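You operate a simulated robot arm through the tools that you are given. There is no shell and no other tool.

You are at the controls of a simulated robot arm. One attempt, no reset.

## Task
Press the brass bush home in its housing on the arbor press.
Fine: hands clear of the ram; raise the press lever again and put the bush housing back. Where these are worked on the way, their far stop is far enough and under half their travel is too little: press lever.

Only the result counts: the job must be done as asked and must still hold three seconds after the hand-in. Knocking over, shifting, dropping, spilling or breaking anything else fails it.

## Robot
A 7-joint arm with a two-finger gripper, fixed in place. Base frame: the origin is on the floor under the middle of its stand, x ahead of it, y to its left, z up; the work surface is at about z = 0.85. Readings come in m, degrees, newtons and seconds.
With the tool pointing down near the work surface it reaches from about 0.34 to 0.72 m from the base axis. Its first joint turns from -66.0 to 66.0 degrees. Payload 2.45 kg.
The tool frame sits at the grasp point between the pads (the TCP): z along the fingers, y along the line on which they close. The tips reach 0.026 m beyond it. The gripper opens to 0.096 m; its body begins 0.069 m behind the TCP.
Orientation is told as [roll, pitch, yaw] about the base's x, y, z axes, in that order, counted from this pose: with the fingers straight down and closing along the base's y, the tool's x points along the base's -x, its y along +y and its z along -z.

## Interface
- The arm moves only by the tool jog_arm. Its argument "series" is a list that holds one entry, the list of rows, each a list of 6 numbers: the shift along the tool's x, y, z in units of 40 mm (1.0 is 40 mm), then the turn, a rotation vector about the tool's x, y, z in units of 6 degrees (1.0 is 6 degrees). In form: [[[x, y, z, rx, ry, rz], ...]]. A call has 1 to 20 rows; each row shifts and turns the commanded pose from where the row before left it, along the tool's axes as they then stand. "claw" is the gripper command, from -1 (shut) to 1 (fully open), values between in proportion, set as the call begins (left out, the last holds). A call with a number of a shift or a turn outside -1 to 1 is refused whole. A row lasts 0.2 s, in which the tool goes at most 0.05 m and 8.6 degrees; a call with a longer step from one row to the next is refused whole, and so is a gripper value outside its range. Where a pose cannot be reached the arm comes as near as it can. A force on the tool above 90 N (or 10 N above the force at the start of the call, whichever is more), or a blocked arm, ends the call early, and 0.2 s more pass. Each finger travels about 0.05 m/s and halts on what it meets, pressing with about 21 N; the grip force reading is that of the motor and also rises with nothing between the fingers. The clock runs only during rows and for 0.2 s after the last one: add rows that do not move to give the fingers time. It gives the time, the measured TCP pose, the force on the tool (base axes), the opening and the grip force at its end, in the units of the frame above (readings bear some noise), with the torque about the TCP (base axes, N m) and any sound that the robot's microphone picked up.
- Cameras (640 x 400 px; columns grow to the right, rows downward): "scene" is fixed at [0.1646, -0.3857, 1.4399]; the picture's right is [0.80, -0.60, 0.00], its down [-0.25, -0.34, -0.90] and it looks along [0.54, 0.73, -0.43] (base axes); focal length 244 px, centre (320, 200). "wrist" rides on the gripper at [0.082, 0.003, -0.098] in the tool frame; the picture's right is [-0.04, 1.00, 0.00], its down [-0.73, -0.03, -0.68] and it looks along [-0.68, -0.03, 0.73] (tool axes); focal length 256 px, centre (320, 200). There is no depth. A picture from a camera that has moved, and an enlarged one, comes with that camera's place and axes in the base frame and with its lens.
- camera(camera): a new picture of that camera. It takes no simulated time.
- close_up(camera, box): a new picture of the part [left, top, right, bottom] of that camera's present view, enlarged. It takes no simulated time.
- close_job(): hands the job in; it is judged then, once.

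Places have to be worked out from the pictures, the camera data and where the tool is seen. Open the gripper and draw the arm clear of the work before you hand the job in, unless the task says otherwise.

The tools are called after "Emit:" as a command line: name --argument value ..., lists and objects as JSON in quotes. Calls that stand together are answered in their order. jog_arm: Moves the arm, as the interface text tells. Its arguments: {"type":"object","properties":{"series":{"type":"array","items":{"type":"array","items":{"type":"array","items":{"type":"number"}}}},"claw":{"type":"number"}},"required":["series"]} The other tools are called the same way: camera (camera) takes a picture; close_up (camera, box) takes an enlarged picture of a part of a camera's view; close_job () hands the job in.

At the start:

```text
clock: 0.0
ee_pos: [0.3688, -0.0097, 1.3859]
orientation: [0.0, 0.0, -0.1]
ft_force: [0.7, 0.9, 0.6]
moment: [0.0, 0.0, 0.01]
width: 0.096
grip_force: 0.1
```

scene: 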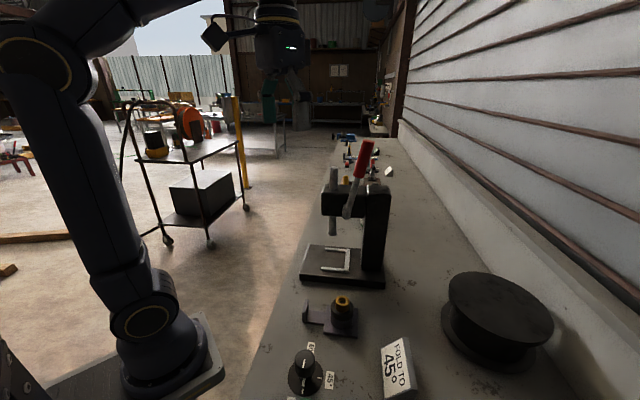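
wrist: 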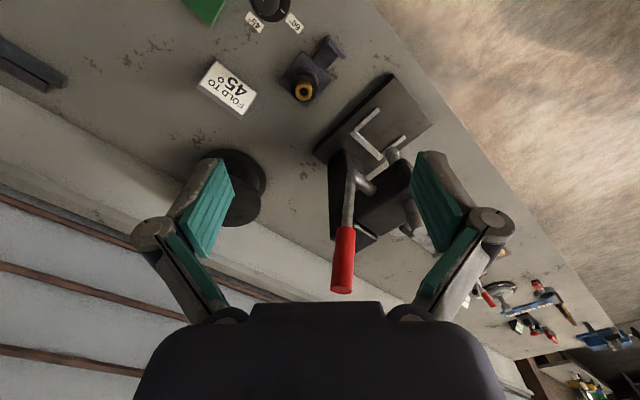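

I'll start by looking closely at the press, the housing with the bush and the surroundings before moving.

Emit:
close_up --camera "scene" --box '[260, 130, 420, 290]'

Emit:
close_up --camera "scene" --box '[260, 260, 420, 400]'

Emit:
close_up --camera "wrist" --box '[180, 0, 460, 300]'

```text
2.50 times, centred on (340, 210) of scene
camera zoom: at [0.1646, -0.3857, 1.4399], right [0.8, -0.6, 0.0], down [-0.25, -0.34, -0.9], along [0.54, 0.73, -0.43], focal length 609 px, centre (270, 175)
```

zoom: 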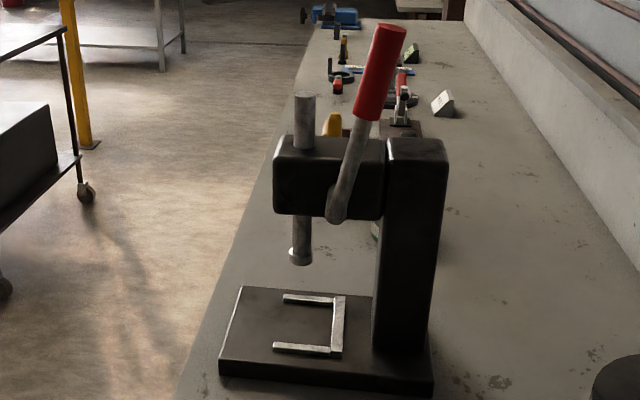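

```text
2.86 times, centred on (340, 330) of scene
camera zoom: at [0.1646, -0.3857, 1.4399], right [0.8, -0.6, 0.0], down [-0.25, -0.34, -0.9], along [0.54, 0.73, -0.43], focal length 696 px, centre (263, -171)
```

zoom: 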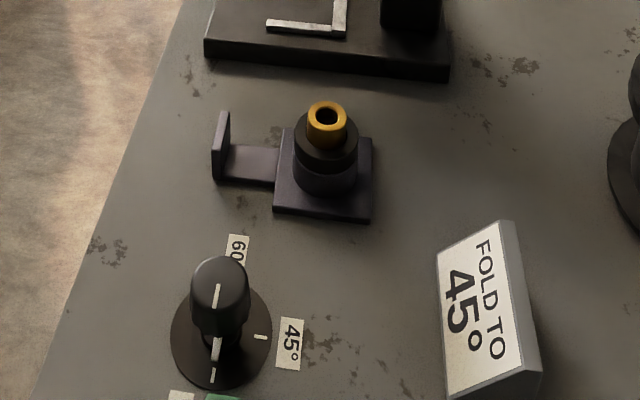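

```text
1.33 times, centred on (320, 150) of wrist
camera zoom: at [0.2856, -0.0067, 1.4845], right [0.04, 1.0, 0.0], down [0.73, -0.03, 0.68], along [0.68, -0.03, -0.73], focal length 341 px, centre (320, 267)
```

zoom: 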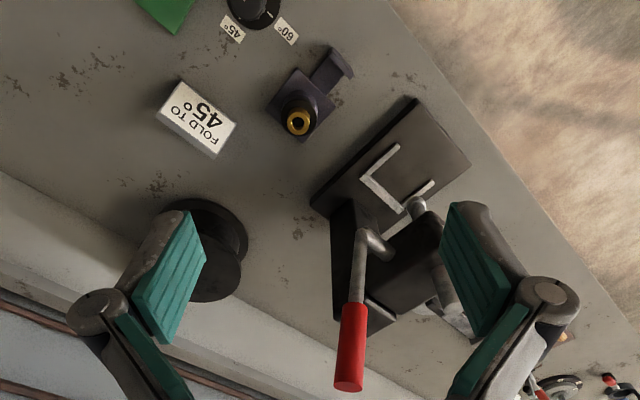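

The housing (plate about 0.085 m square, yawed 45°) sits near (0.487, -0.054). Its upright tab points toward (-x,+y), and the ram is near (0.61, 0.14). I'll lower and yaw the tool by 45° in free space to get a closer wrist view.

Emit:
jog_arm --series '[[[0, 0, 0.85, 0, 0, -0.9375], [0, 0, 0.85, 0, 0, -0.9375], [0, 0, 0.85, 0, 0, -0.9375], [0, 0, 0.85, 0, 0, -0.9375], [0, 0, 0.85, 0, 0, -0.9375], [0, 0, 0.85, 0, 0, -0.9375], [0, 0, 0, 0, 0, -0.9375], [0, 0, 0, 0, 0, -0.9375], [0, 0, 0, 0, 0, 0], [0, 0, 0, 0, 0, 0]]]' --claw 1

Emit:
camera --camera "wrist"

Emit:
camera --camera "scene"

```text
clock: 2.2
ee_pos: [0.3685, -0.0101, 1.1816]
orientation: [-0.1, 0.0, 45.0]
ft_force: [0.1, -0.1, 0.0]
moment: [-0.02, 0.02, 0.02]
width: 0.0961
grip_force: 0.1
```

```text
taken
camera wrist: at [0.3075, -0.0654, 1.2804], right [-0.68, 0.73, 0.0], down [0.54, 0.5, 0.68], along [0.5, 0.46, -0.73], focal length 256 px, centre (320, 200)
```

wrist: 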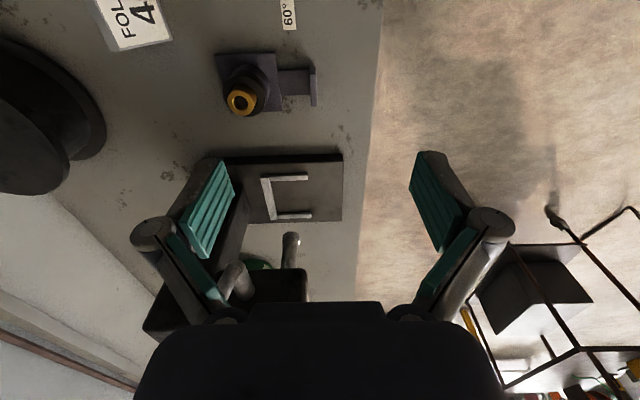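

```text
taken
```

scene: 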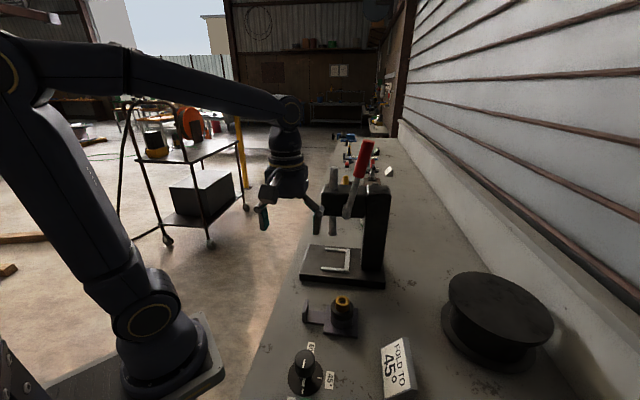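

The wrist view now shows the housing and the press base squarely. I'll enlarge these areas to measure positions.

Emit:
close_up --camera "wrist" --box '[200, 30, 350, 130]'

Emit:
close_up --camera "wrist" --box '[140, 130, 380, 330]'

```text
4.00 times, centred on (275, 80) of wrist
camera zoom: at [0.3075, -0.0654, 1.2804], right [-0.68, 0.73, 0.0], down [0.54, 0.5, 0.68], along [0.5, 0.46, -0.73], focal length 1024 px, centre (500, 680)
```

zoom: 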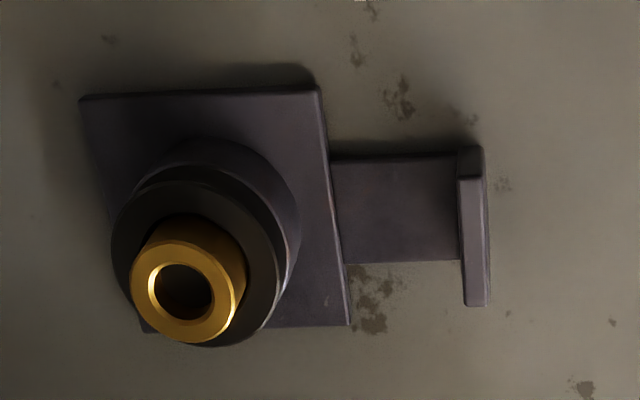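

```text
2.00 times, centred on (260, 230) of wrist
camera zoom: at [0.3075, -0.0654, 1.2804], right [-0.68, 0.73, 0.0], down [0.54, 0.5, 0.68], along [0.5, 0.46, -0.73], focal length 512 px, centre (440, 140)
```

zoom: 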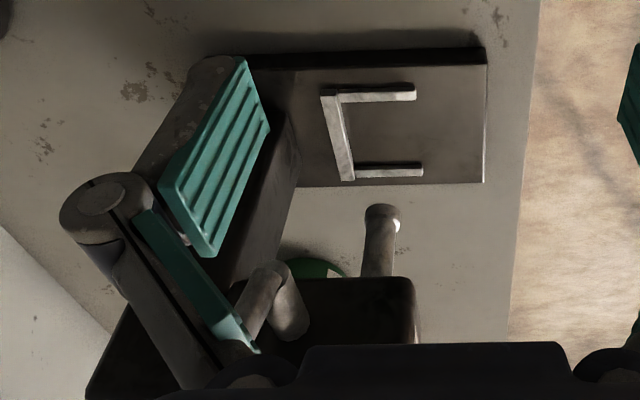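

Triangulation gives the tab centre at about (0.416, 0.023), with its top near z=0.897, width 0.046 along the bench and thickness about 0.01. I'll move above the tab with the fingers partly open and look again.

Emit:
jog_arm --series '[[[-0.285, -0.051, 0.9, 0, 0, 0], [-0.285, -0.051, 0.9, 0, 0, 0], [-0.285, -0.051, 0.9, 0, 0, 0], [-0.285, -0.051, 0.9, 0, 0, 0], [-0.285, -0.051, 0.9, 0, 0, 0], [0, 0, 0, 0, 0, 0], [0, 0, 0, 0, 0, 0]]]' --claw 0.04

Emit:
camera --camera "wrist"

Emit:
close_up --camera "scene" --box '[240, 180, 400, 340]'

```text
clock: 3.8
ee_pos: [0.4123, 0.0251, 1.0035]
orientation: [0.0, 0.0, 45.0]
ft_force: [0.0, 1.0, 1.2]
moment: [-0.02, -0.02, 0.03]
width: 0.0497
grip_force: 0.1
```

```text
taken
camera wrist: at [0.3501, -0.0299, 1.102], right [-0.68, 0.74, 0.0], down [0.54, 0.5, 0.68], along [0.5, 0.46, -0.73], focal length 256 px, centre (320, 200)
```

wrist: 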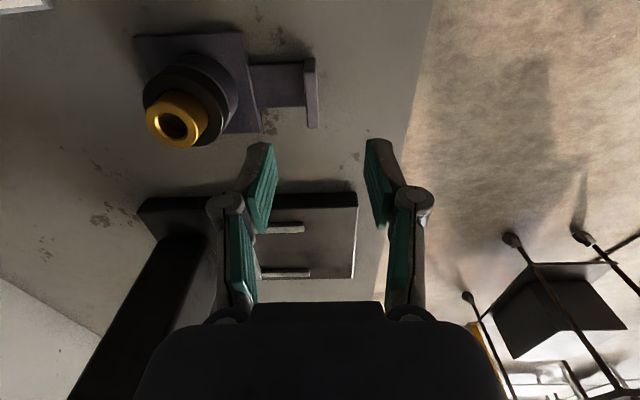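

```text
2.50 times, centred on (320, 260) of scene
camera zoom: at [0.1646, -0.3857, 1.4399], right [0.8, -0.6, 0.0], down [-0.25, -0.34, -0.9], along [0.54, 0.73, -0.43], focal length 609 px, centre (320, 50)
```

zoom: 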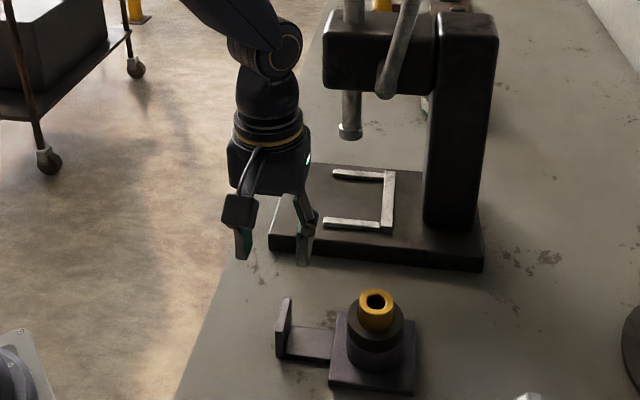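

I'll zoom on the tab in the wrist view to measure its offset from the tool axis.

Emit:
close_up --camera "wrist" --box '[120, 10, 420, 190]'

Emit:
close_up --camera "wrist" --box '[260, 40, 360, 140]'

```text
2.13 times, centred on (270, 100) of wrist
camera zoom: at [0.3501, -0.0299, 1.102], right [-0.68, 0.74, 0.0], down [0.54, 0.5, 0.68], along [0.5, 0.46, -0.73], focal length 546 px, centre (427, 413)
```

zoom: 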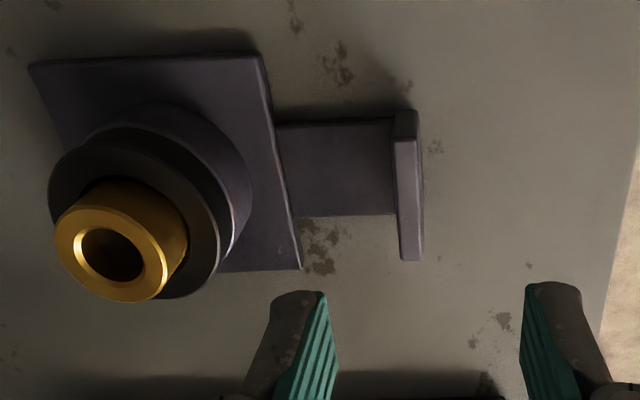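

```text
4.00 times, centred on (310, 90) of wrist
camera zoom: at [0.3501, -0.0299, 1.102], right [-0.68, 0.74, 0.0], down [0.54, 0.5, 0.68], along [0.5, 0.46, -0.73], focal length 1024 px, centre (360, 640)
```

zoom: 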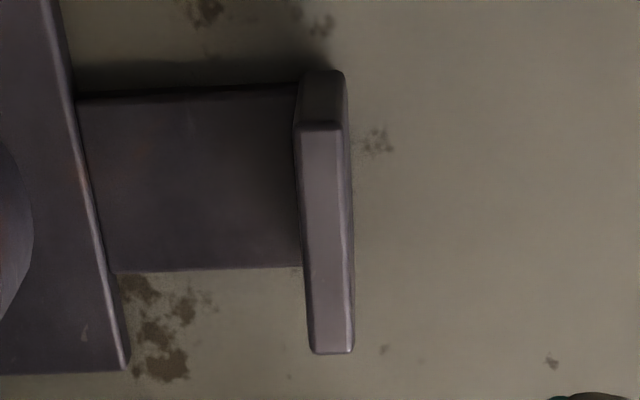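

The tab is centred about 8 mm to the tool's -y side and roughly on its x. I'll correct that, narrow the fingers to 40 mm, and descend in steps to TCP z≈0.893.

Emit:
jog_arm --series '[[[-0.05, -0.1925, 0, 0, 0, 0], [0, 0, 0.5, 0, 0, 0], [0, 0, 0.5, 0, 0, 0], [0, 0, 0.5, 0, 0, 0], [0, 0, 0.25, 0, 0, 0], [0, 0, 0, 0, 0, 0], [0, 0, 0, 0, 0, 0]]]' --claw -0.167

Emit:
camera --camera "wrist"

Emit:
close_up --camera "scene" --box '[260, 240, 400, 350]'

```text
clock: 5.4
ee_pos: [0.4223, 0.021, 0.9336]
orientation: [0.0, 0.1, 45.0]
ft_force: [0.1, 0.3, -0.1]
moment: [0.03, 0.01, 0.01]
width: 0.0399
grip_force: 0.0
```

```text
taken
camera wrist: at [0.3609, -0.0347, 1.0311], right [-0.68, 0.74, 0.0], down [0.54, 0.5, 0.68], along [0.5, 0.46, -0.73], focal length 256 px, centre (320, 200)
```

wrist: 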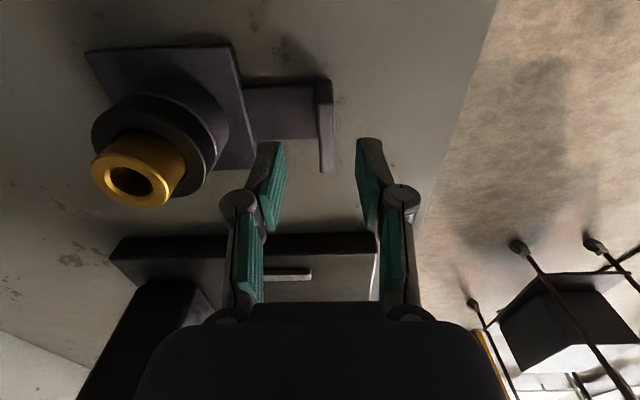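

```text
3.64 times, centred on (330, 295) of scene
camera zoom: at [0.1646, -0.3857, 1.4399], right [0.8, -0.6, 0.0], down [-0.25, -0.34, -0.9], along [0.54, 0.73, -0.43], focal length 886 px, centre (284, -146)
```

zoom: 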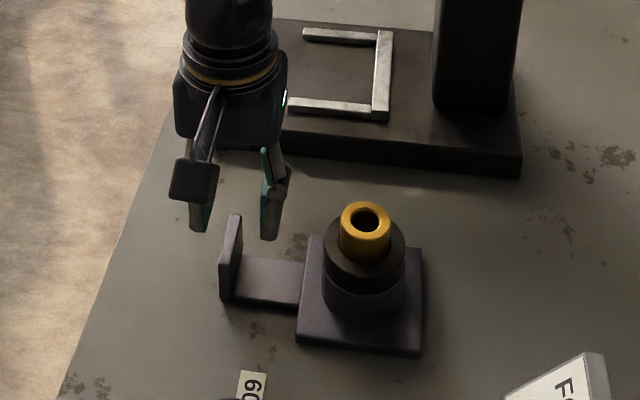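

Let me zoom in to verify the tab's alignment between the fingers before going lower.

Emit:
close_up --camera "wrist" --box '[240, 60, 420, 200]'

Emit:
close_up --camera "scene" --box '[285, 270, 345, 330]'

```text
2.86 times, centred on (330, 130) of wrist
camera zoom: at [0.3609, -0.0347, 1.0311], right [-0.68, 0.74, 0.0], down [0.54, 0.5, 0.68], along [0.5, 0.46, -0.73], focal length 731 px, centre (291, 400)
```

zoom: 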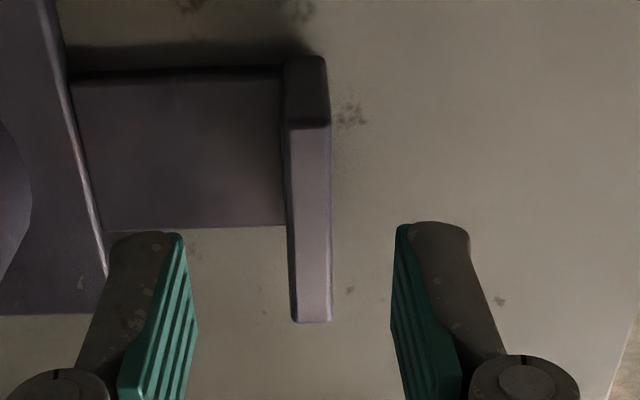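

```text
6.67 times, centred on (315, 300) of scene
camera zoom: at [0.1646, -0.3857, 1.4399], right [0.8, -0.6, 0.0], down [-0.25, -0.34, -0.9], along [0.54, 0.73, -0.43], focal length 1625 px, centre (353, -467)
```

zoom: 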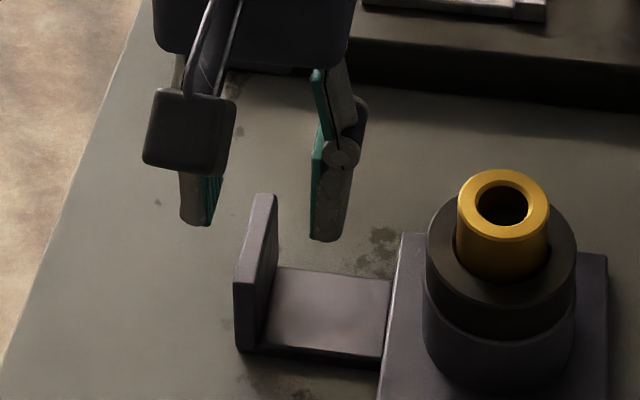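

The tab top is near z=0.893 and sits about 4 mm to +y and 2 mm to +x of the tool axis. I'll nudge to correct and descend to TCP z≈0.892, so the tips stay just above the handle plate.

Emit:
jog_arm --series '[[[0.05, 0.1, 0, 0, 0, 0], [0, 0, 0.35, 0, 0, 0], [0, 0, 0.35, 0, 0, 0], [0, 0, 0.34, 0, 0, 0], [0, 0, 0, 0, 0, 0], [0, 0, 0, 0, 0, 0]]]'

Emit:
close_up --camera "wrist" --box '[240, 60, 420, 240]'

Emit:
close_up --camera "scene" --box '[285, 270, 345, 330]'

```text
clock: 6.8
ee_pos: [0.4174, 0.0222, 0.8891]
orientation: [0.1, 0.0, 45.0]
ft_force: [-0.2, -1.0, -0.5]
moment: [0.01, -0.01, -0.03]
width: 0.0402
grip_force: 0.0
```

```text
2.22 times, centred on (330, 150) of wrist
camera zoom: at [0.3556, -0.0338, 0.9868], right [-0.68, 0.74, 0.0], down [0.54, 0.5, 0.68], along [0.5, 0.46, -0.73], focal length 569 px, centre (298, 311)
```

zoom: 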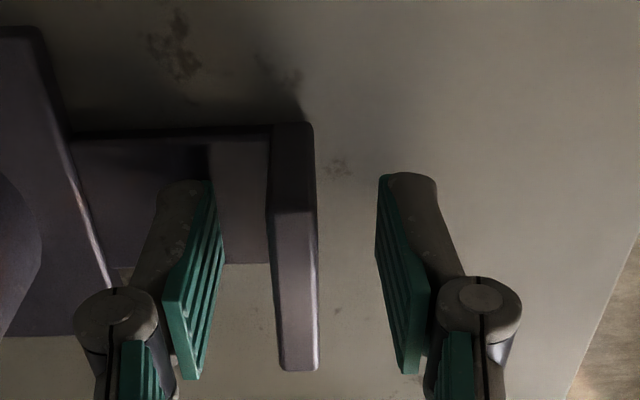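

```text
6.67 times, centred on (315, 300) of scene
camera zoom: at [0.1646, -0.3857, 1.4399], right [0.8, -0.6, 0.0], down [-0.25, -0.34, -0.9], along [0.54, 0.73, -0.43], focal length 1625 px, centre (353, -467)
```

zoom: 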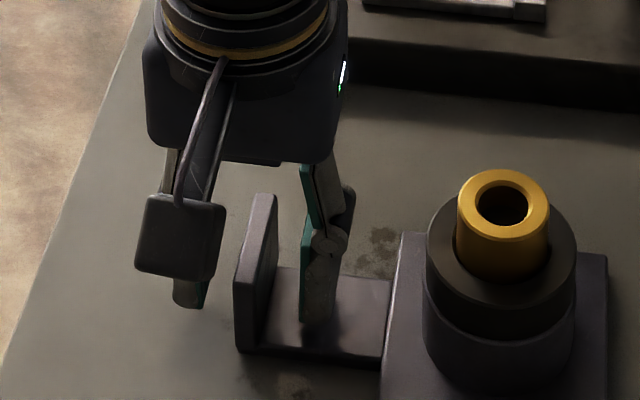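

The tab is centred between the pads within about 1 mm. I'll rise 1 mm and close the gripper on it.

Emit:
jog_arm --series '[[[0, 0, -0.03, 0, 0, 0], [0, 0, 0, 0, 0, 0], [0, 0, 0, 0, 0, 0], [0, 0, 0, 0, 0, 0], [0, 0, 0, 0, 0, 0], [0, 0, 0, 0, 0, 0]]]' --claw -1

Emit:
close_up --camera "wrist" --box '[120, 20, 420, 240]'

Emit:
close_up --camera "scene" --box '[285, 270, 375, 350]'

```text
clock: 8.2
ee_pos: [0.418, 0.0221, 0.8904]
orientation: [0.1, 0.0, 45.0]
ft_force: [0.9, -2.3, 0.0]
moment: [-0.11, 0.06, 0.05]
width: 0.0098
grip_force: 20.6
```

```text
1.82 times, centred on (270, 130) of wrist
camera zoom: at [0.3561, -0.0338, 0.9883], right [-0.68, 0.74, 0.0], down [0.54, 0.5, 0.68], along [0.5, 0.46, -0.73], focal length 465 px, centre (411, 327)
```

zoom: 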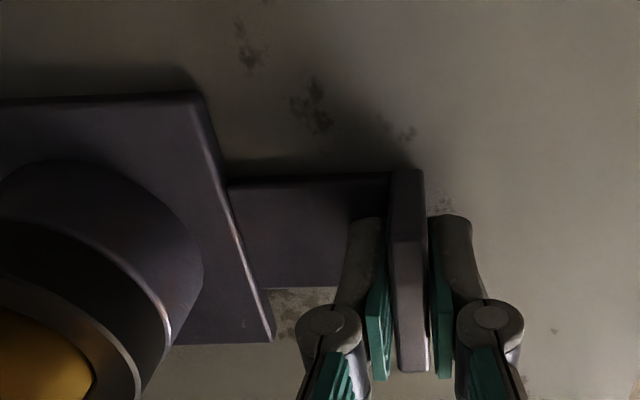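

```text
5.00 times, centred on (330, 310) of scene
camera zoom: at [0.1646, -0.3857, 1.4399], right [0.8, -0.6, 0.0], down [-0.25, -0.34, -0.9], along [0.54, 0.73, -0.43], focal length 1218 px, centre (270, -350)
```

zoom: 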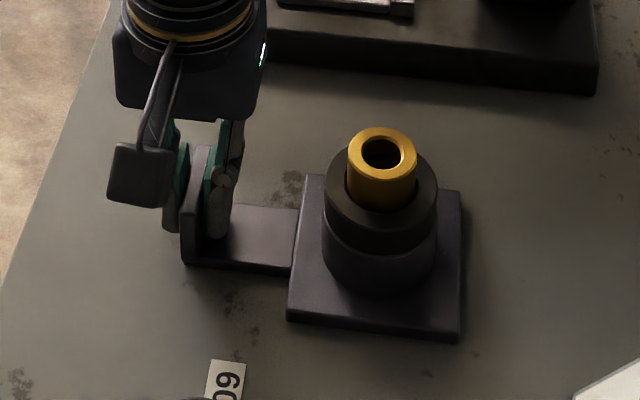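

The tab is gripped (width 9.8 mm, 20.6 N); the home grip pose is TCP (0.418, 0.022, 0.890). I'll lift slowly by 40 mm and check the weight and tilt.

Emit:
jog_arm --series '[[[0, 0, -0.2, 0, 0, 0], [0, 0, -0.2, 0, 0, 0], [0, 0, -0.2, 0, 0, 0], [0, 0, -0.2, 0, 0, 0], [0, 0, -0.2, 0, 0, 0], [0, 0, 0, 0, 0, 0], [0, 0, 0, 0, 0, 0], [0, 0, 0, 0, 0, 0]]]'

Emit:
camera --camera "wrist"

Emit:
close_up --camera "scene" --box '[265, 230, 405, 340]'

```text
clock: 10.0
ee_pos: [0.4166, 0.0215, 0.9319]
orientation: [-0.1, 0.1, 44.9]
ft_force: [-1.3, 0.4, -7.9]
moment: [0.3, 0.42, -0.13]
width: 0.0148
grip_force: 21.2
```

```text
taken
camera wrist: at [0.3555, -0.034, 1.0301], right [-0.68, 0.74, 0.0], down [0.54, 0.5, 0.68], along [0.5, 0.46, -0.73], focal length 256 px, centre (320, 200)
```

wrist: 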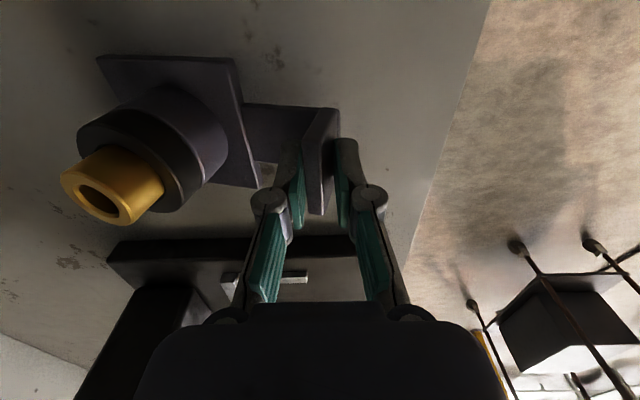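

```text
3.64 times, centred on (335, 285) of scene
camera zoom: at [0.1646, -0.3857, 1.4399], right [0.8, -0.6, 0.0], down [-0.25, -0.34, -0.9], along [0.54, 0.73, -0.43], focal length 886 px, centre (266, -109)
```

zoom: 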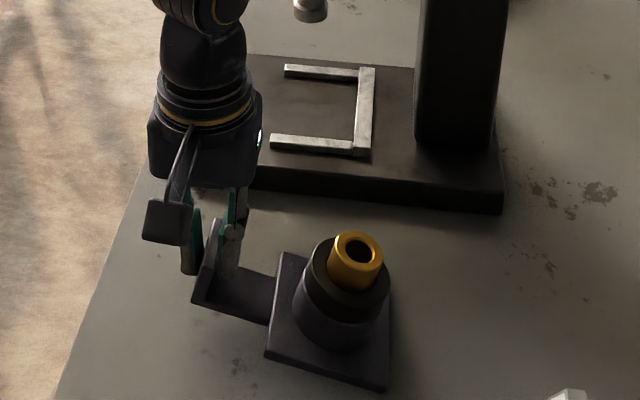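

The load is about 8 N, but the housing has drooped in the grip (the fingers opened to 14.8 mm). I'll hold still to see whether this is static, and zoom in to judge the tilt.

Emit:
jog_arm --series '[[[0, 0, 0, 0, 0, 0], [0, 0, 0, 0, 0, 0], [0, 0, 0, 0, 0, 0]]]'

Emit:
close_up --camera "scene" --box '[300, 270, 370, 340]'

Emit:
close_up --camera "wrist" --box '[50, 30, 390, 240]'

```text
clock: 10.8
ee_pos: [0.4171, 0.0219, 0.9313]
orientation: [0.1, -0.1, 45.0]
ft_force: [-1.8, 0.9, -7.7]
moment: [0.23, 0.49, -0.16]
width: 0.0146
grip_force: 21.0
```

```text
5.71 times, centred on (335, 305) of scene
camera zoom: at [0.1646, -0.3857, 1.4399], right [0.8, -0.6, 0.0], down [-0.25, -0.34, -0.9], along [0.54, 0.73, -0.43], focal length 1393 px, centre (234, -400)
```

zoom: 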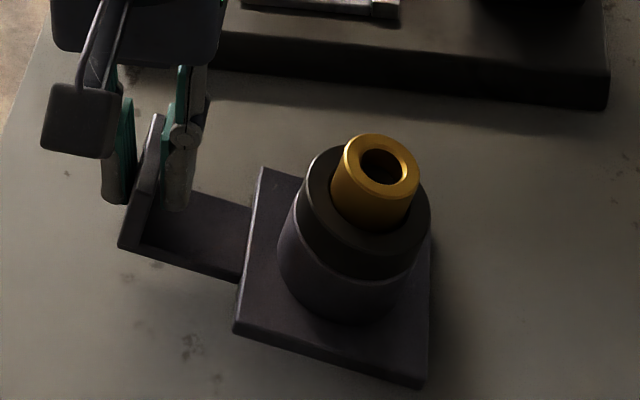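

```text
1.88 times, centred on (220, 135) of wrist
camera zoom: at [0.3556, -0.0341, 1.0301], right [-0.68, 0.74, 0.0], down [0.54, 0.5, 0.68], along [0.5, 0.46, -0.73], focal length 482 px, centre (508, 322)
```

zoom: 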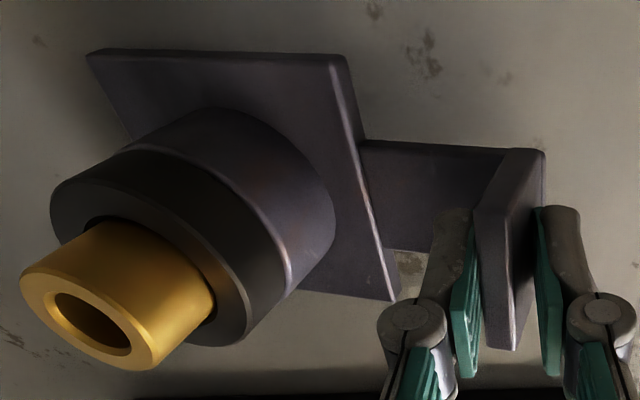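

The reading is static at 7.8 N and 0.54 Nm, but the far plate edge may be resting on the bench. I'll raise 6 mm as a test: if the fingers open further, the bench is carrying it.

Emit:
jog_arm --series '[[[0, 0, -0.075, 0, 0, 0], [0, 0, -0.075, 0, 0, 0], [0, 0, 0, 0, 0, 0], [0, 0, 0, 0, 0, 0], [0, 0, 0, 0, 0, 0]]]'

Emit:
close_up --camera "scene" --box '[300, 270, 370, 340]'

Emit:
close_up --camera "wrist" --box '[50, 30, 390, 240]'

```text
clock: 12.0
ee_pos: [0.4174, 0.0211, 0.9385]
orientation: [0.0, 0.0, 44.9]
ft_force: [1.0, 1.1, -8.0]
moment: [0.37, 0.2, 0.17]
width: 0.0145
grip_force: 20.9
```

```text
5.71 times, centred on (335, 305) of scene
camera zoom: at [0.1647, -0.3857, 1.4399], right [0.8, -0.6, 0.0], down [-0.25, -0.34, -0.9], along [0.54, 0.73, -0.43], focal length 1393 px, centre (234, -400)
```

zoom: 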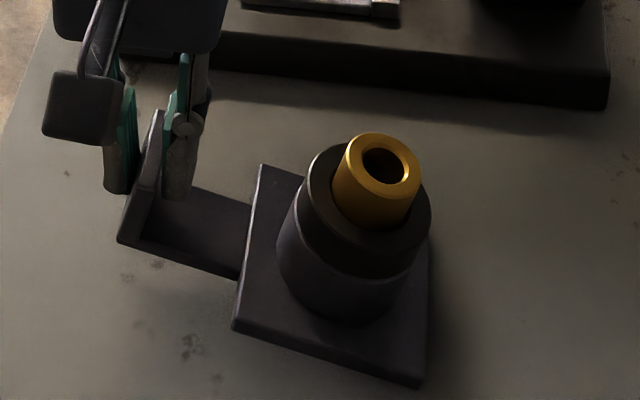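

```text
1.88 times, centred on (220, 135) of wrist
camera zoom: at [0.3564, -0.0348, 1.0366], right [-0.68, 0.73, 0.0], down [0.54, 0.5, 0.68], along [0.5, 0.46, -0.73], focal length 482 px, centre (508, 322)
```

zoom: 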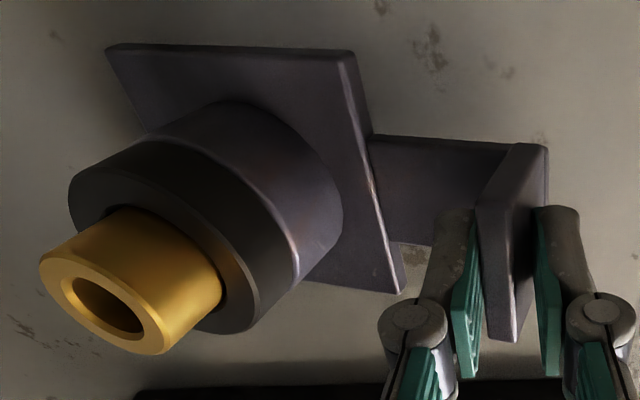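

The far plate corner didn't move and the tab is slipping between the pads. The bench carries part of the weight (about 1.1–1.2 kg total), so the tab can't carry the housing. I'll lower it back flat and use a boss grip for lifting, keeping the tab for sliding only.

Emit:
jog_arm --series '[[[0, 0, 0.2, 0, 0, 0], [0, 0, 0.2, 0, 0, 0], [0, 0, 0.2, 0, 0, 0], [0, 0, 0.2, 0, 0, 0], [0, 0, 0.2, 0, 0, 0], [0, 0, 0.13, 0, 0, 0], [0, 0, 0, 0, 0, 0], [0, 0, 0, 0, 0, 0], [0, 0, 0, 0, 0, 0]]]'

Emit:
close_up --camera "scene" --box '[285, 270, 375, 350]'

Emit:
close_up --camera "wrist" --box '[50, 30, 390, 240]'

```text
clock: 14.0
ee_pos: [0.4186, 0.0203, 0.8923]
orientation: [-0.2, -0.1, 45.0]
ft_force: [-0.6, 6.1, 14.2]
moment: [0.12, 0.01, 0.01]
width: 0.0098
grip_force: 20.9
```

```text
5.00 times, centred on (330, 310) of scene
camera zoom: at [0.1644, -0.3855, 1.4399], right [0.8, -0.6, 0.0], down [-0.25, -0.34, -0.9], along [0.54, 0.73, -0.43], focal length 1218 px, centre (270, -350)
```

zoom: 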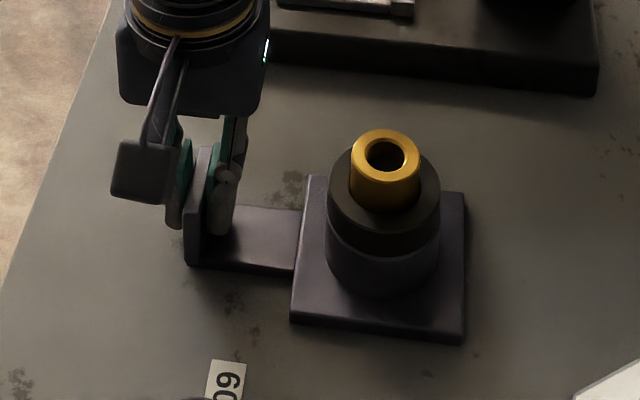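

```text
1.88 times, centred on (220, 135) of wrist
camera zoom: at [0.3573, -0.0348, 0.9907], right [-0.68, 0.73, 0.0], down [0.54, 0.5, 0.68], along [0.5, 0.46, -0.73], focal length 482 px, centre (508, 322)
```

zoom: 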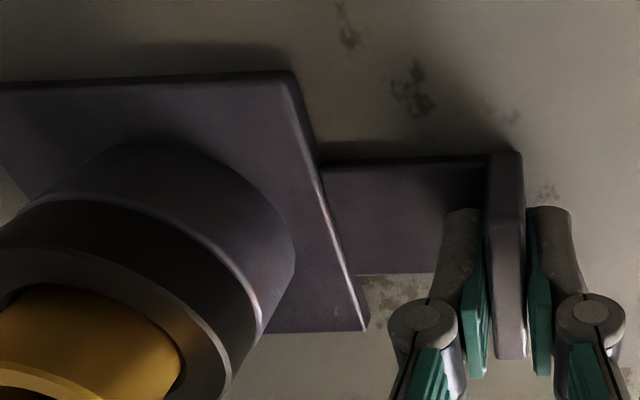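

The housing is flat again, within about 2 mm of its original place. I'll release, rise well clear, and yaw the tool toward -45° for a boss grip.

Emit:
jog_arm --series '[[[0, 0, 0, 0, 0, 0], [0, 0, 0, 0, 0, 0], [0, 0, 0, 0, 0, 0], [0, 0, -0.25, 0, 0, 0], [0, 0, -0.8, 0, 0, 0], [0, 0, -1, 0, 0, 0], [0, 0, -1, 0, 0, 0], [0, 0, -1, 0, 0, 0], [0, 0, -1, 0, 0, 0], [0, 0, -1, 0, 0, 0], [0, 0, 0, 0, 0, 0]]]' --claw -0.167

Emit:
camera --camera "scene"

```text
clock: 16.4
ee_pos: [0.4205, 0.0196, 1.1361]
orientation: [-0.1, 0.0, 45.0]
ft_force: [0.2, 0.1, 0.3]
moment: [0.0, -0.04, -0.01]
width: 0.0399
grip_force: 0.0
```

```text
taken
```

scene: 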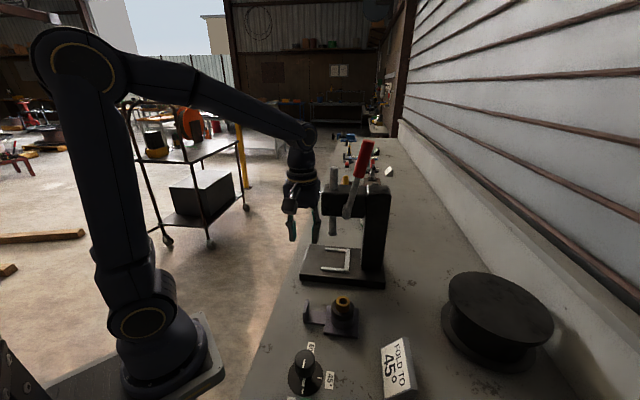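

Rotating the yaw from +45° to -45° at this safe height.

Emit:
jog_arm --series '[[[0, 0, 0, 0, 0, 1], [0, 0, 0, 0, 0, 1], [0, 0, 0, 0, 0, 1], [0, 0, 0, 0, 0, 1], [0, 0, 0, 0, 0, 1], [0, 0, 0, 0, 0, 1], [0, 0, 0, 0, 0, 1], [0, 0, 0, 0, 0, 1], [0, 0, 0, 0, 0, 1], [0, 0, 0, 0, 0, 1], [0, 0, 0, 0, 0, 1], [0, 0, 0, 0, 0, 1], [0, 0, 0, 0, 0, 1], [0, 0, 0, 0, 0, 1], [0, 0, 0, 0, 0, 1], [0, 0, 0, 0, 0, 0], [0, 0, 0, 0, 0, 0]]]' --claw 1

Emit:
camera --camera "wrist"

Emit:
camera --camera "scene"

```text
clock: 20.0
ee_pos: [0.4188, 0.0201, 1.1353]
orientation: [0.0, 0.1, -45.1]
ft_force: [-0.3, 0.1, 0.3]
moment: [-0.02, -0.02, -0.01]
width: 0.0959
grip_force: 0.1
```

```text
taken
camera wrist: at [0.3616, 0.0808, 1.2333], right [0.74, 0.68, 0.0], down [0.5, -0.54, 0.68], along [0.46, -0.5, -0.73], focal length 256 px, centre (320, 200)
```

wrist: 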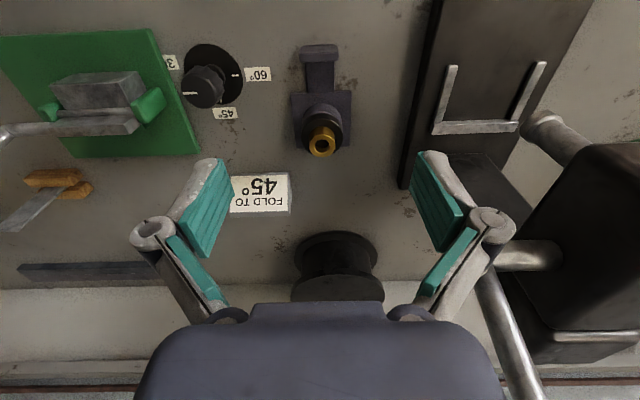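

```text
taken
```

scene: 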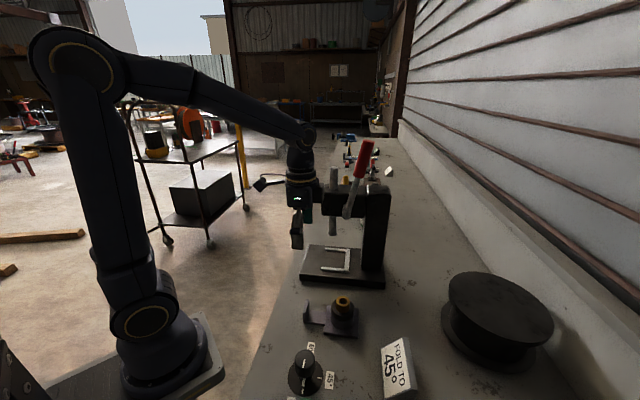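

This view faces the press squarely. I'll enlarge the housing and U/ram regions to measure them along the a (depth) and p (bench) axes.

Emit:
close_up --camera "wrist" --box '[260, 30, 380, 170]'

Emit:
close_up --camera "wrist" --box '[390, 0, 640, 200]'

```text
2.86 times, centred on (320, 100) of wrist
camera zoom: at [0.3616, 0.0808, 1.2333], right [0.74, 0.68, 0.0], down [0.5, -0.54, 0.68], along [0.46, -0.5, -0.73], focal length 731 px, centre (320, 486)
```

zoom: 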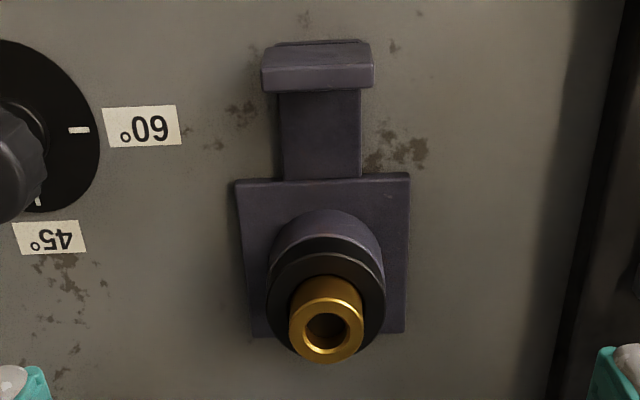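

```text
2.00 times, centred on (515, 100) of wrist
camera zoom: at [0.3616, 0.0808, 1.2333], right [0.74, 0.68, 0.0], down [0.5, -0.54, 0.68], along [0.46, -0.5, -0.73], focal length 512 px, centre (-70, 400)
```

zoom: 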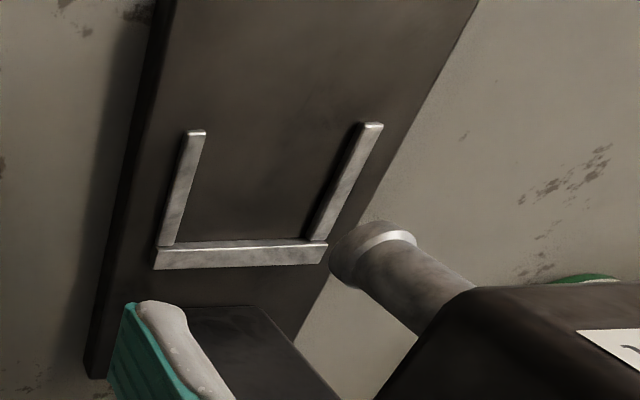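

Measurements in bench axes (a toward the bench edge, p along it):
- Housing axis: a=-0.379, p=0.308.
- U seat: a≈-0.333, p≈0.530, inner width ≈0.096 against a plate of ≈0.087.
- Ram bottom: z≈0.988.
- Collar: Ø≈60 mm.

I'll move above the boss and tilt the hand 25° outward, so it can later stay clear of the press head.

Emit:
jog_arm --series '[[[-0.61, -0.015, 0.7, 0, 0, 0], [-0.61, -0.015, 0.7, 0, 0, 0], [-0.61, -0.015, 0.7, 0, 0, 0], [-0.6, -0.015, 0.7, 0, 0, 0], [0, 0, 0, 0, -0.8333, 0], [0, 0, 0, 0, -0.8333, 0], [0, 0, 0, 0, -0.8333, 0], [0, 0, 0, 0, -0.8333, 0], [0, 0, 0, 0, -0.8333, 0], [0, 0, 0, 0, 0, 0], [0, 0, 0, 0, 0, 0]]]' --claw 1

Emit:
camera --camera "wrist"

Emit:
camera --camera "scene"

```text
clock: 22.4
ee_pos: [0.4845, -0.0502, 1.023]
orientation: [0.1, -24.9, -45.0]
ft_force: [0.0, -0.5, -0.2]
moment: [0.0, 0.01, 0.0]
width: 0.0959
grip_force: 0.0
```

```text
taken
camera wrist: at [0.4043, 0.0341, 1.0779], right [0.73, 0.68, 0.02], down [0.25, -0.29, 0.93], along [0.63, -0.67, -0.38], focal length 256 px, centre (320, 200)
```

wrist: 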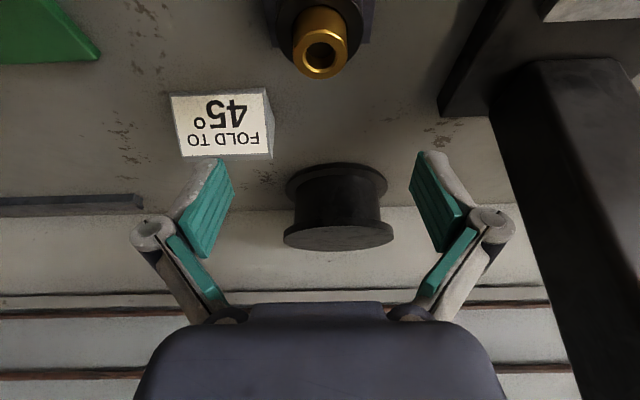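

```text
taken
```

scene: 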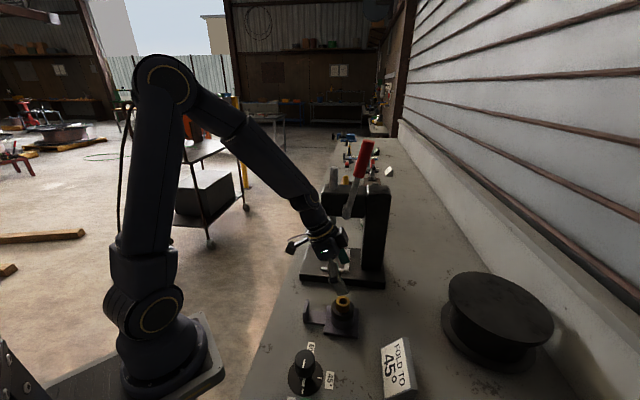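

The tool is tilted -25° and directly over the boss. I'll descend vertically most of the way, then check the clearances.

Emit:
jog_arm --series '[[[0.211, 0, 0.453, 0, 0, 0], [0.211, 0, 0.453, 0, 0, 0], [0.211, 0, 0.453, 0, 0, 0], [0.211, 0, 0.453, 0, 0, 0], [0.211, 0, 0.453, 0, 0, 0], [0, 0, 0, 0, 0, 0], [0, 0, 0, 0, 0, 0]]]'

Emit:
camera --camera "wrist"

Emit:
close_up --camera "scene" --box '[265, 200, 405, 350]'

```text
clock: 24.0
ee_pos: [0.4851, -0.0494, 0.9229]
orientation: [0.0, -25.0, -45.0]
ft_force: [-0.3, 0.3, -0.1]
moment: [0.01, -0.01, 0.02]
width: 0.096
grip_force: 0.1
```

```text
taken
camera wrist: at [0.4052, 0.0344, 0.977], right [0.73, 0.68, 0.02], down [0.25, -0.29, 0.93], along [0.63, -0.67, -0.38], focal length 256 px, centre (320, 200)
```

wrist: 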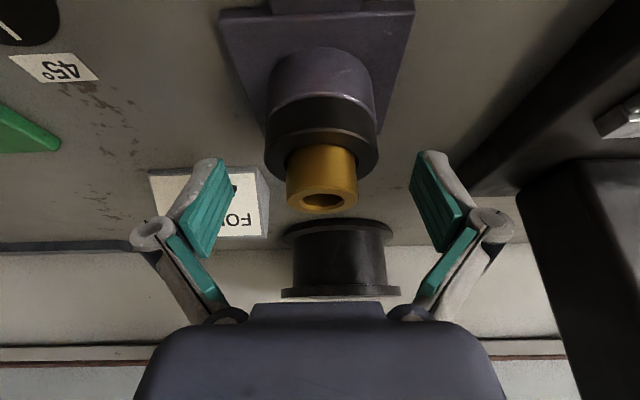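

```text
2.67 times, centred on (335, 275) of scene
camera zoom: at [0.1646, -0.3857, 1.4399], right [0.8, -0.6, 0.0], down [-0.25, -0.34, -0.9], along [0.54, 0.73, -0.43], focal length 650 px, centre (280, 0)
```

zoom: 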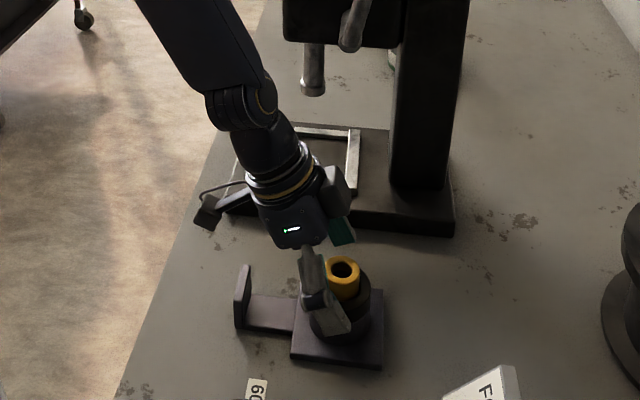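

Clearances look good: the boss is between the fingers and the camera is clear of the tab. I'll descend the remaining 27 mm.

Emit:
jog_arm --series '[[[0.095, 0, 0.204, 0, 0, 0], [0.095, 0, 0.204, 0, 0, 0], [0.095, 0, 0.204, 0, 0, 0], [0, 0, 0, 0, 0, 0], [0, 0, 0, 0, 0, 0]]]'

Emit:
camera --camera "wrist"

Emit:
close_up --camera "scene" --box '[295, 230, 385, 340]'

```text
clock: 25.2
ee_pos: [0.486, -0.0504, 0.8947]
orientation: [0.0, -24.9, -45.0]
ft_force: [-0.1, -0.1, -1.1]
moment: [-0.02, -0.02, 0.02]
width: 0.0961
grip_force: 0.1
```

```text
taken
camera wrist: at [0.4046, 0.0342, 0.95], right [0.73, 0.68, 0.02], down [0.25, -0.29, 0.93], along [0.63, -0.67, -0.38], focal length 256 px, centre (320, 200)
```

wrist: 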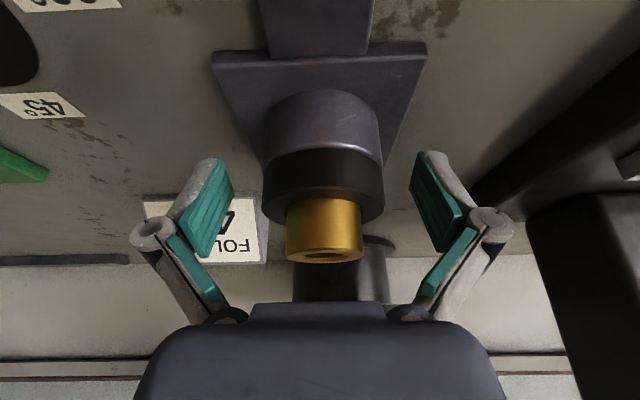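

```text
3.64 times, centred on (340, 285) of scene
camera zoom: at [0.1646, -0.3857, 1.4399], right [0.8, -0.6, 0.0], down [-0.25, -0.34, -0.9], along [0.54, 0.73, -0.43], focal length 886 px, centre (247, -109)
```

zoom: 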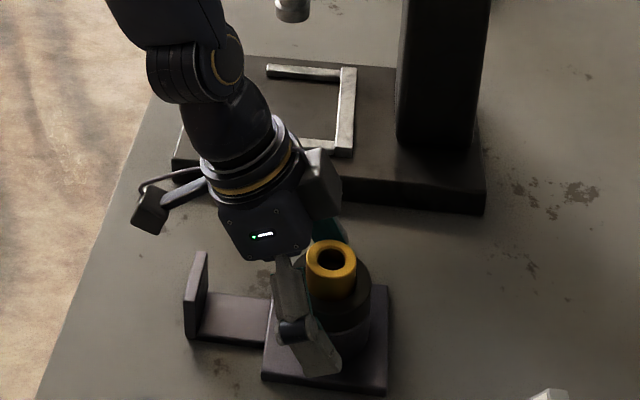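

The boss is well centred between the pads. Closing the gripper on the collar.

Emit:
jog_arm --series '[[[0, 0, 0, 0, 0, 0], [0, 0, 0, 0, 0, 0], [0, 0, 0, 0, 0, 0], [0, 0, 0, 0, 0, 0], [0, 0, 0, 0, 0, 0]]]' --claw -1

Emit:
camera --camera "wrist"

Emit:
close_up --camera "scene" --box '[295, 230, 385, 340]'

```text
clock: 26.4
ee_pos: [0.4847, -0.0489, 0.8959]
orientation: [0.1, -25.0, -45.2]
ft_force: [3.2, 5.0, 5.2]
moment: [0.27, -0.18, -0.04]
width: 0.0618
grip_force: 21.0
```

```text
taken
camera wrist: at [0.405, 0.0347, 0.9503], right [0.73, 0.68, 0.02], down [0.24, -0.29, 0.93], along [0.64, -0.67, -0.38], focal length 256 px, centre (320, 200)
```

wrist: 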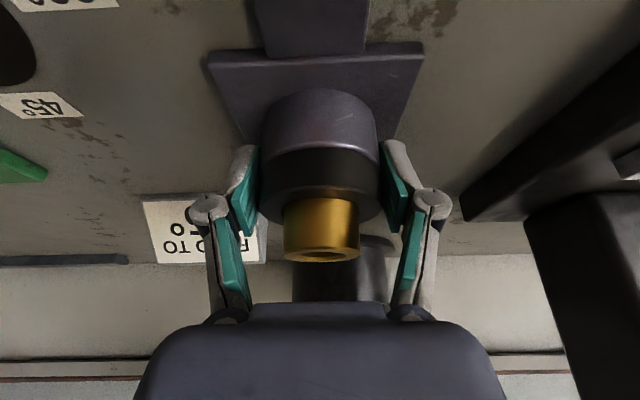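

```text
3.64 times, centred on (340, 285) of scene
camera zoom: at [0.1646, -0.3855, 1.4399], right [0.8, -0.6, 0.0], down [-0.25, -0.34, -0.9], along [0.54, 0.73, -0.43], focal length 886 px, centre (247, -109)
```

zoom: 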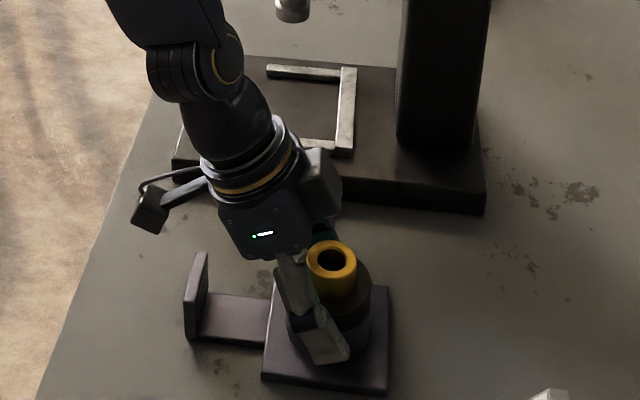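

The collar is gripped (61.8 mm at 21 N) at TCP (0.485, -0.049, 0.896). I'll lift slowly by 20 mm and check whether it hangs level.

Emit:
jog_arm --series '[[[-0.053, 0, -0.113, 0, 0, 0], [-0.053, 0, -0.113, 0, 0, 0], [-0.053, 0, -0.113, 0, 0, 0], [-0.053, 0, -0.113, 0, 0, 0], [0, 0, 0, 0, 0, 0], [0, 0, 0, 0, 0, 0], [0, 0, 0, 0, 0, 0]]]'

Emit:
camera --camera "wrist"

Emit:
close_up --camera "scene" --box '[295, 230, 385, 340]'

```text
clock: 28.0
ee_pos: [0.4846, -0.0503, 0.9159]
orientation: [-0.1, -25.0, -45.0]
ft_force: [-0.3, 0.5, -12.9]
moment: [-0.09, -0.08, -0.02]
width: 0.0615
grip_force: 20.8
```

```text
taken
camera wrist: at [0.4046, 0.034, 0.97], right [0.73, 0.68, 0.02], down [0.25, -0.29, 0.93], along [0.63, -0.67, -0.38], focal length 256 px, centre (320, 200)
```

wrist: 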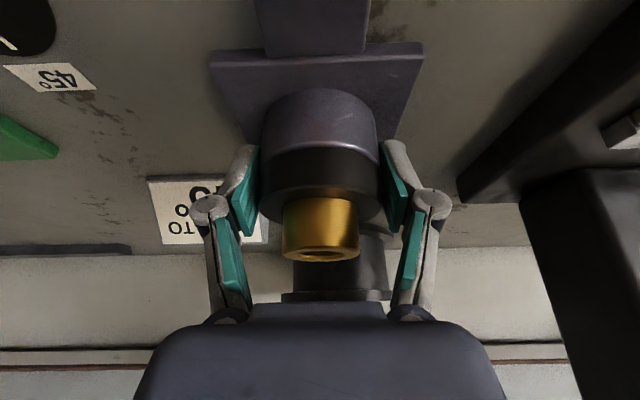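

```text
3.64 times, centred on (340, 285) of scene
camera zoom: at [0.1648, -0.3857, 1.4398], right [0.8, -0.6, 0.0], down [-0.25, -0.34, -0.9], along [0.54, 0.73, -0.43], focal length 886 px, centre (247, -109)
```

zoom: 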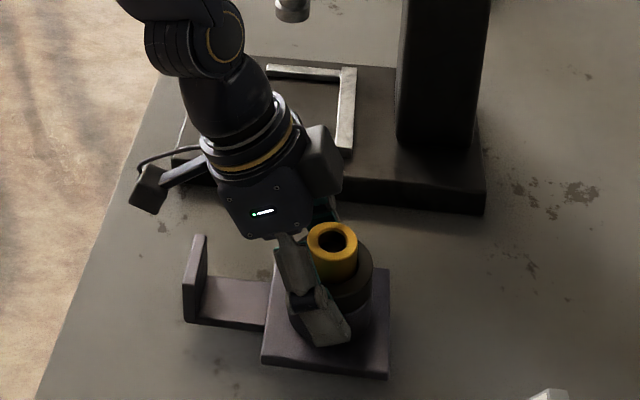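

It hangs level at 12.9 N (about 1.3 kg) with only a small moment, so this grip is good. I'll lift another 40 mm, then move out in +a by 116 mm, gently.

Emit:
jog_arm --series '[[[-0.06, 0, -0.13, 0, 0, 0], [-0.121, 0, -0.259, 0, 0, 0], [-0.121, 0, -0.259, 0, 0, 0], [-0.121, 0, -0.259, 0, 0, 0], [0.15, 0, -0.07, 0, 0, 0], [0.3, 0, -0.14, 0, 0, 0], [0.33, 0, -0.154, 0, 0, 0], [0.33, 0, -0.154, 0, 0, 0], [0.33, 0, -0.154, 0, 0, 0], [0.33, 0, -0.154, 0, 0, 0], [0.33, 0, -0.154, 0, 0, 0], [0.3, 0, -0.14, 0, 0, 0], [0.228, 0, -0.106, 0, 0, 0], [0, 0, 0, 0, 0, 0], [0, 0, 0, 0, 0, 0]]]'

Emit:
camera --camera "wrist"

Emit:
camera --camera "scene"

```text
clock: 31.2
ee_pos: [0.4038, 0.0321, 0.9557]
orientation: [-0.1, -25.0, -45.1]
ft_force: [-0.6, -0.6, -12.2]
moment: [-0.06, -0.1, -0.04]
width: 0.0619
grip_force: 21.2
```

```text
taken
camera wrist: at [0.323, 0.116, 1.0101], right [0.73, 0.68, 0.02], down [0.25, -0.29, 0.93], along [0.63, -0.67, -0.38], focal length 256 px, centre (320, 200)
```

wrist: 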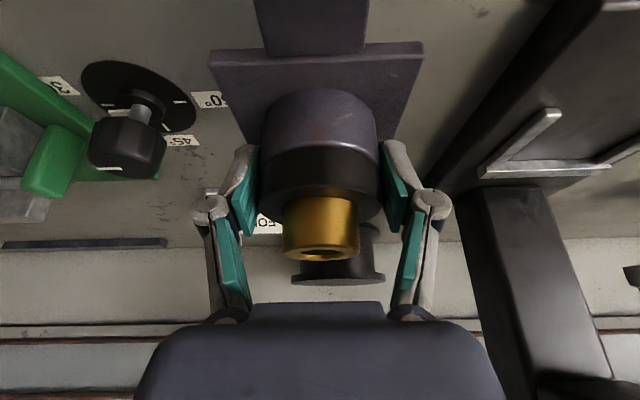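

```text
taken
```

scene: 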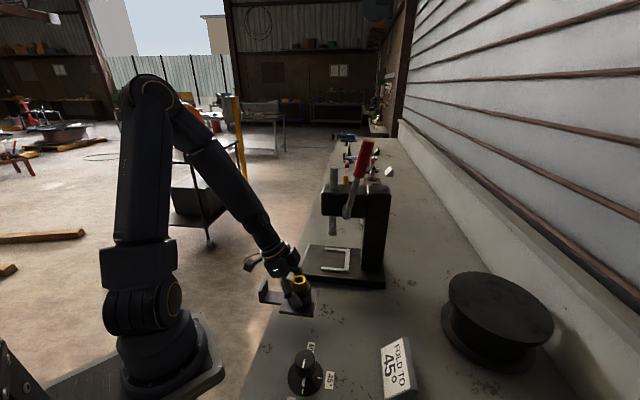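

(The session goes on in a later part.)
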